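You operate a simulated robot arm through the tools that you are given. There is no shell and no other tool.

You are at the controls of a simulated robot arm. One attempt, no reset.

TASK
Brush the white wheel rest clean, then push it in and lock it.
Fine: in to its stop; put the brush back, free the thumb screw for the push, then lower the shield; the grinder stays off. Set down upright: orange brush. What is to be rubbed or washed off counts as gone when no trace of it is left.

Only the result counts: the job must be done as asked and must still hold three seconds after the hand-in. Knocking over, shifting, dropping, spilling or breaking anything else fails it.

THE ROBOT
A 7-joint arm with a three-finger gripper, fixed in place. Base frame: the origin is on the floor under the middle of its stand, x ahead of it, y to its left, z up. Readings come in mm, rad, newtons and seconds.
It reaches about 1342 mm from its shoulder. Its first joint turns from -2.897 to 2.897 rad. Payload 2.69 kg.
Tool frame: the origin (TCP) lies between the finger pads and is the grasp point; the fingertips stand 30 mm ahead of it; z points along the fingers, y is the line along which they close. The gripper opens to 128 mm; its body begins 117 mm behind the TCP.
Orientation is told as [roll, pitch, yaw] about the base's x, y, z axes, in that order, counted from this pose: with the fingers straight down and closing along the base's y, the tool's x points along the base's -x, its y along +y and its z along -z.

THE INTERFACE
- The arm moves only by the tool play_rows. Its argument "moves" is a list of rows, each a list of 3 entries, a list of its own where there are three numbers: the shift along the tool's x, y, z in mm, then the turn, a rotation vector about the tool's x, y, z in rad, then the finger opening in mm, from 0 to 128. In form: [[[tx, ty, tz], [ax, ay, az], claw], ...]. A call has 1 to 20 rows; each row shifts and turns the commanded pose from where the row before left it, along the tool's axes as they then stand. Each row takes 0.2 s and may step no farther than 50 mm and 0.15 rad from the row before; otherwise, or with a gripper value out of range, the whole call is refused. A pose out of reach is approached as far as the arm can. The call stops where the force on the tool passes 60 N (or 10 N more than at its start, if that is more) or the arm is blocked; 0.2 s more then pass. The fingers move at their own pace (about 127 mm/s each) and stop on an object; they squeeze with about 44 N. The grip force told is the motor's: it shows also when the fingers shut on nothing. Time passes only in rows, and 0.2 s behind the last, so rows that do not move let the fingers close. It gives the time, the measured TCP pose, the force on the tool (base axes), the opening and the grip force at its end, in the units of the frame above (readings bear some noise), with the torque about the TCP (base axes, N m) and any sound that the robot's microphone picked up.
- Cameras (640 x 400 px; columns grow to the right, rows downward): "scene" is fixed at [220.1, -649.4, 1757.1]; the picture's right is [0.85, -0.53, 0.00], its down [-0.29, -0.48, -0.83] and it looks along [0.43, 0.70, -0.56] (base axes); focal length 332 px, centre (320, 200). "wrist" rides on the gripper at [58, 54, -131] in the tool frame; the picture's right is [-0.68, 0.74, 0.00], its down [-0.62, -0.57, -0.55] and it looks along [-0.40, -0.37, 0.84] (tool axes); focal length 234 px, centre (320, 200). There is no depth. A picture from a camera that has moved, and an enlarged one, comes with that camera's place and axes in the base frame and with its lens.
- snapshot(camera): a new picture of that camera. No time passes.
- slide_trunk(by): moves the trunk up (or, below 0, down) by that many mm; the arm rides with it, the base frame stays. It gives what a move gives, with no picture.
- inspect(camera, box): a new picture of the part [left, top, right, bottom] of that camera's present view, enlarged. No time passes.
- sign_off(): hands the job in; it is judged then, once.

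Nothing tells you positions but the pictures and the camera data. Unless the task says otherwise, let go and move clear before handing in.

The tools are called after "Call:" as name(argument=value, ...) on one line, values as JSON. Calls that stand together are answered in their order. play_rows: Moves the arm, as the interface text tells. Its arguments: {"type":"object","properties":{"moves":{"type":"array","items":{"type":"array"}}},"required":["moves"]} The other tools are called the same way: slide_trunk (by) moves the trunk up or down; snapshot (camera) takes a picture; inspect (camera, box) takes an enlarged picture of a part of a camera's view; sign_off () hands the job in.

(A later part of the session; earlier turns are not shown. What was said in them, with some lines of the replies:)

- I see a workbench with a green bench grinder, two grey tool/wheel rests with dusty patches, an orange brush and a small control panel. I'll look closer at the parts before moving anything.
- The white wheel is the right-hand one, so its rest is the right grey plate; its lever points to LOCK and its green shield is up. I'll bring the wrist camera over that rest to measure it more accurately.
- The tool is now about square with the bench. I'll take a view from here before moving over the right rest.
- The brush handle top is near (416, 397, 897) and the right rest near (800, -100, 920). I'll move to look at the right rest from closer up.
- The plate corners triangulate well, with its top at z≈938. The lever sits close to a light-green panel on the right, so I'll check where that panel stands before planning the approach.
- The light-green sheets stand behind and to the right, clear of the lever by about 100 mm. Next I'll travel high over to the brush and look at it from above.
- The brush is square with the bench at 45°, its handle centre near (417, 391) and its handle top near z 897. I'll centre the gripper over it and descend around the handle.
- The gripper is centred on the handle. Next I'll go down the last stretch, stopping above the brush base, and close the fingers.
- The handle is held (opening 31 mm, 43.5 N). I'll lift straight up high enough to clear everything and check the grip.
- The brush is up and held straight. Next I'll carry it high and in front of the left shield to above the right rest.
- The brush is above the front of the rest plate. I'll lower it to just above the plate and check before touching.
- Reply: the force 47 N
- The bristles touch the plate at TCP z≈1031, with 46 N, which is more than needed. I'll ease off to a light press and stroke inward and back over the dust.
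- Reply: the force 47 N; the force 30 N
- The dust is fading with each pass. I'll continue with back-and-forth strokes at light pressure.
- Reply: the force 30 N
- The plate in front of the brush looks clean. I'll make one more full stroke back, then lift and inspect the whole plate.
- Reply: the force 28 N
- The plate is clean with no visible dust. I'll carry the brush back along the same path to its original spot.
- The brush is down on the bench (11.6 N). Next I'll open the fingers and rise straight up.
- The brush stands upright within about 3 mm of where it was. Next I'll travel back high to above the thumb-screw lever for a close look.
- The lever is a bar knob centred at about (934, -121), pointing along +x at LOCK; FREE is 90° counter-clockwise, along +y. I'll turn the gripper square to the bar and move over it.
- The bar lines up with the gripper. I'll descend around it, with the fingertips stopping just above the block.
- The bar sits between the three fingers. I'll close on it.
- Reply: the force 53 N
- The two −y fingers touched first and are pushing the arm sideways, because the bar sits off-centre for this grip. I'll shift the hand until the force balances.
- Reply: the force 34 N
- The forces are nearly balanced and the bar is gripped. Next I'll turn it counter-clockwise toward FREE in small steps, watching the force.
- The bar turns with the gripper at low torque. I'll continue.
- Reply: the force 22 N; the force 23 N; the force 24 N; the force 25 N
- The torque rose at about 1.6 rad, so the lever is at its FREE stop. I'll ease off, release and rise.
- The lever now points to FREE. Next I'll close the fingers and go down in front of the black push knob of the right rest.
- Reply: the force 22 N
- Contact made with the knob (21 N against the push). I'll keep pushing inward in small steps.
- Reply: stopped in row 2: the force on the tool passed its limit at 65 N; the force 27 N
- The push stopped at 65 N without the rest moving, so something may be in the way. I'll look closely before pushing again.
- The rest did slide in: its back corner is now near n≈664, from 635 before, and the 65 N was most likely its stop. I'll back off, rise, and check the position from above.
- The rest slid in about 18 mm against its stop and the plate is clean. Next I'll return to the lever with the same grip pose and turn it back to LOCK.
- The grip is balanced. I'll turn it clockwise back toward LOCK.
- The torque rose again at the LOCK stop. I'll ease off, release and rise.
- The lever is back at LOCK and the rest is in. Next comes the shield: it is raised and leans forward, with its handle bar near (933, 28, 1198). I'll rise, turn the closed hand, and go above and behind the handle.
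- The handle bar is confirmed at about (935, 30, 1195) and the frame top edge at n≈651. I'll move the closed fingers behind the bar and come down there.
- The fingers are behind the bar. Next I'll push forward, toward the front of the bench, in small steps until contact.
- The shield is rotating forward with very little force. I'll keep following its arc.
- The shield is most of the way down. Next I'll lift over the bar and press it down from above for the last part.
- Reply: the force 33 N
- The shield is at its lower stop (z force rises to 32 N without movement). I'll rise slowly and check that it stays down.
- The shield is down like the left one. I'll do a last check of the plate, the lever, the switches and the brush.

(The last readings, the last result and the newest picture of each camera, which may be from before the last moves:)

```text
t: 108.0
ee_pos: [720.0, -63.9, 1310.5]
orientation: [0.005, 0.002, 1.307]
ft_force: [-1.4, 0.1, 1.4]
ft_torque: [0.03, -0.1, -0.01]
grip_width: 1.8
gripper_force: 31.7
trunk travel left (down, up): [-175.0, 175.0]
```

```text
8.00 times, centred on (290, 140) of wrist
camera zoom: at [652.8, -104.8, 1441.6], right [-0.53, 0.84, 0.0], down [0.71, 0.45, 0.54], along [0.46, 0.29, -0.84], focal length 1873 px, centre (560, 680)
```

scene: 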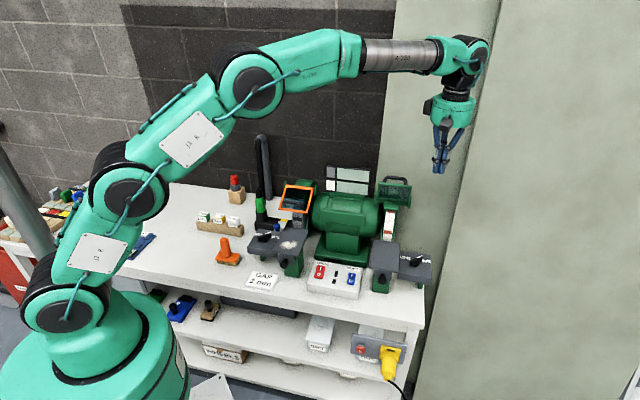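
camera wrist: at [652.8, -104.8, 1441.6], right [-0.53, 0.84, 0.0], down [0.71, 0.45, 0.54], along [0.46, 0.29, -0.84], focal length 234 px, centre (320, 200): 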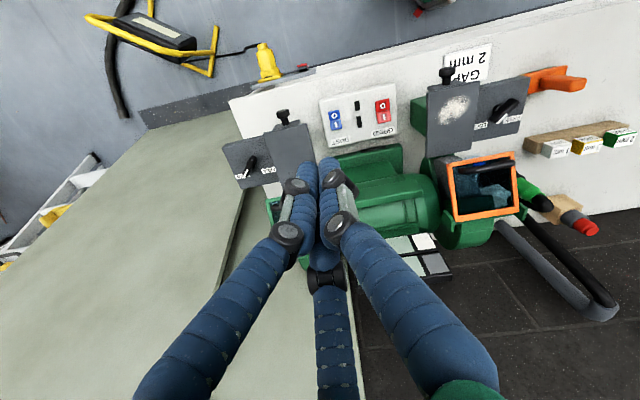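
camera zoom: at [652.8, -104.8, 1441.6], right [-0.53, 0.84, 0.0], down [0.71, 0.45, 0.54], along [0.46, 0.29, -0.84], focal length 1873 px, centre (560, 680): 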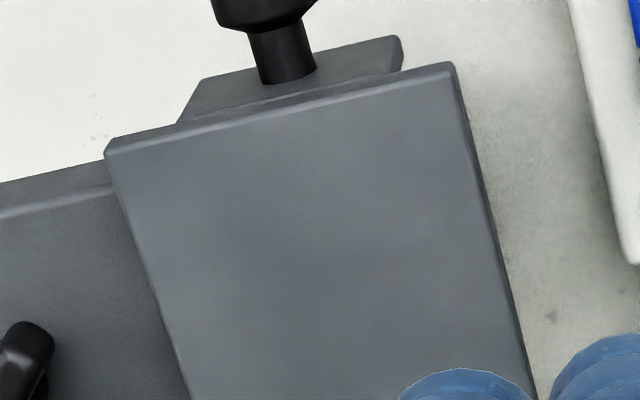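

The plate shows no trace of dust and the rest is in at its stop. The lever is on LOCK, the shield is down, the grinder is untouched, the brush stands upright in its place and the arm is clear. I'm handing in the job.

Call:
sign_off()

```text
The job is handed in.
```

The white wheel's rest is brushed clean, pushed in and locked, and I've handed the job in. I haven't had the judging result back.

- **Cleaning:** I brushed the rest plate until close-up views showed no trace of dust.
- **Brush:** it stands upright about 3 mm from where it started.
- **Rest:** I turned the thumb screw to FREE and pushed the rest in about 18 mm. It then took 65 N without moving, so I took that as its stop. I did not check the gap to the wheel directly.
- **Lock:** the thumb screw is back at its LOCK stop, and the rest had not moved afterwards.
- **Shield:** I lowered it last. It is down at its lower stop, at about the same angle as the left one.
- **Grinder:** I did not touch either switch, so the grinder is still off.

The arm is clear of everything.
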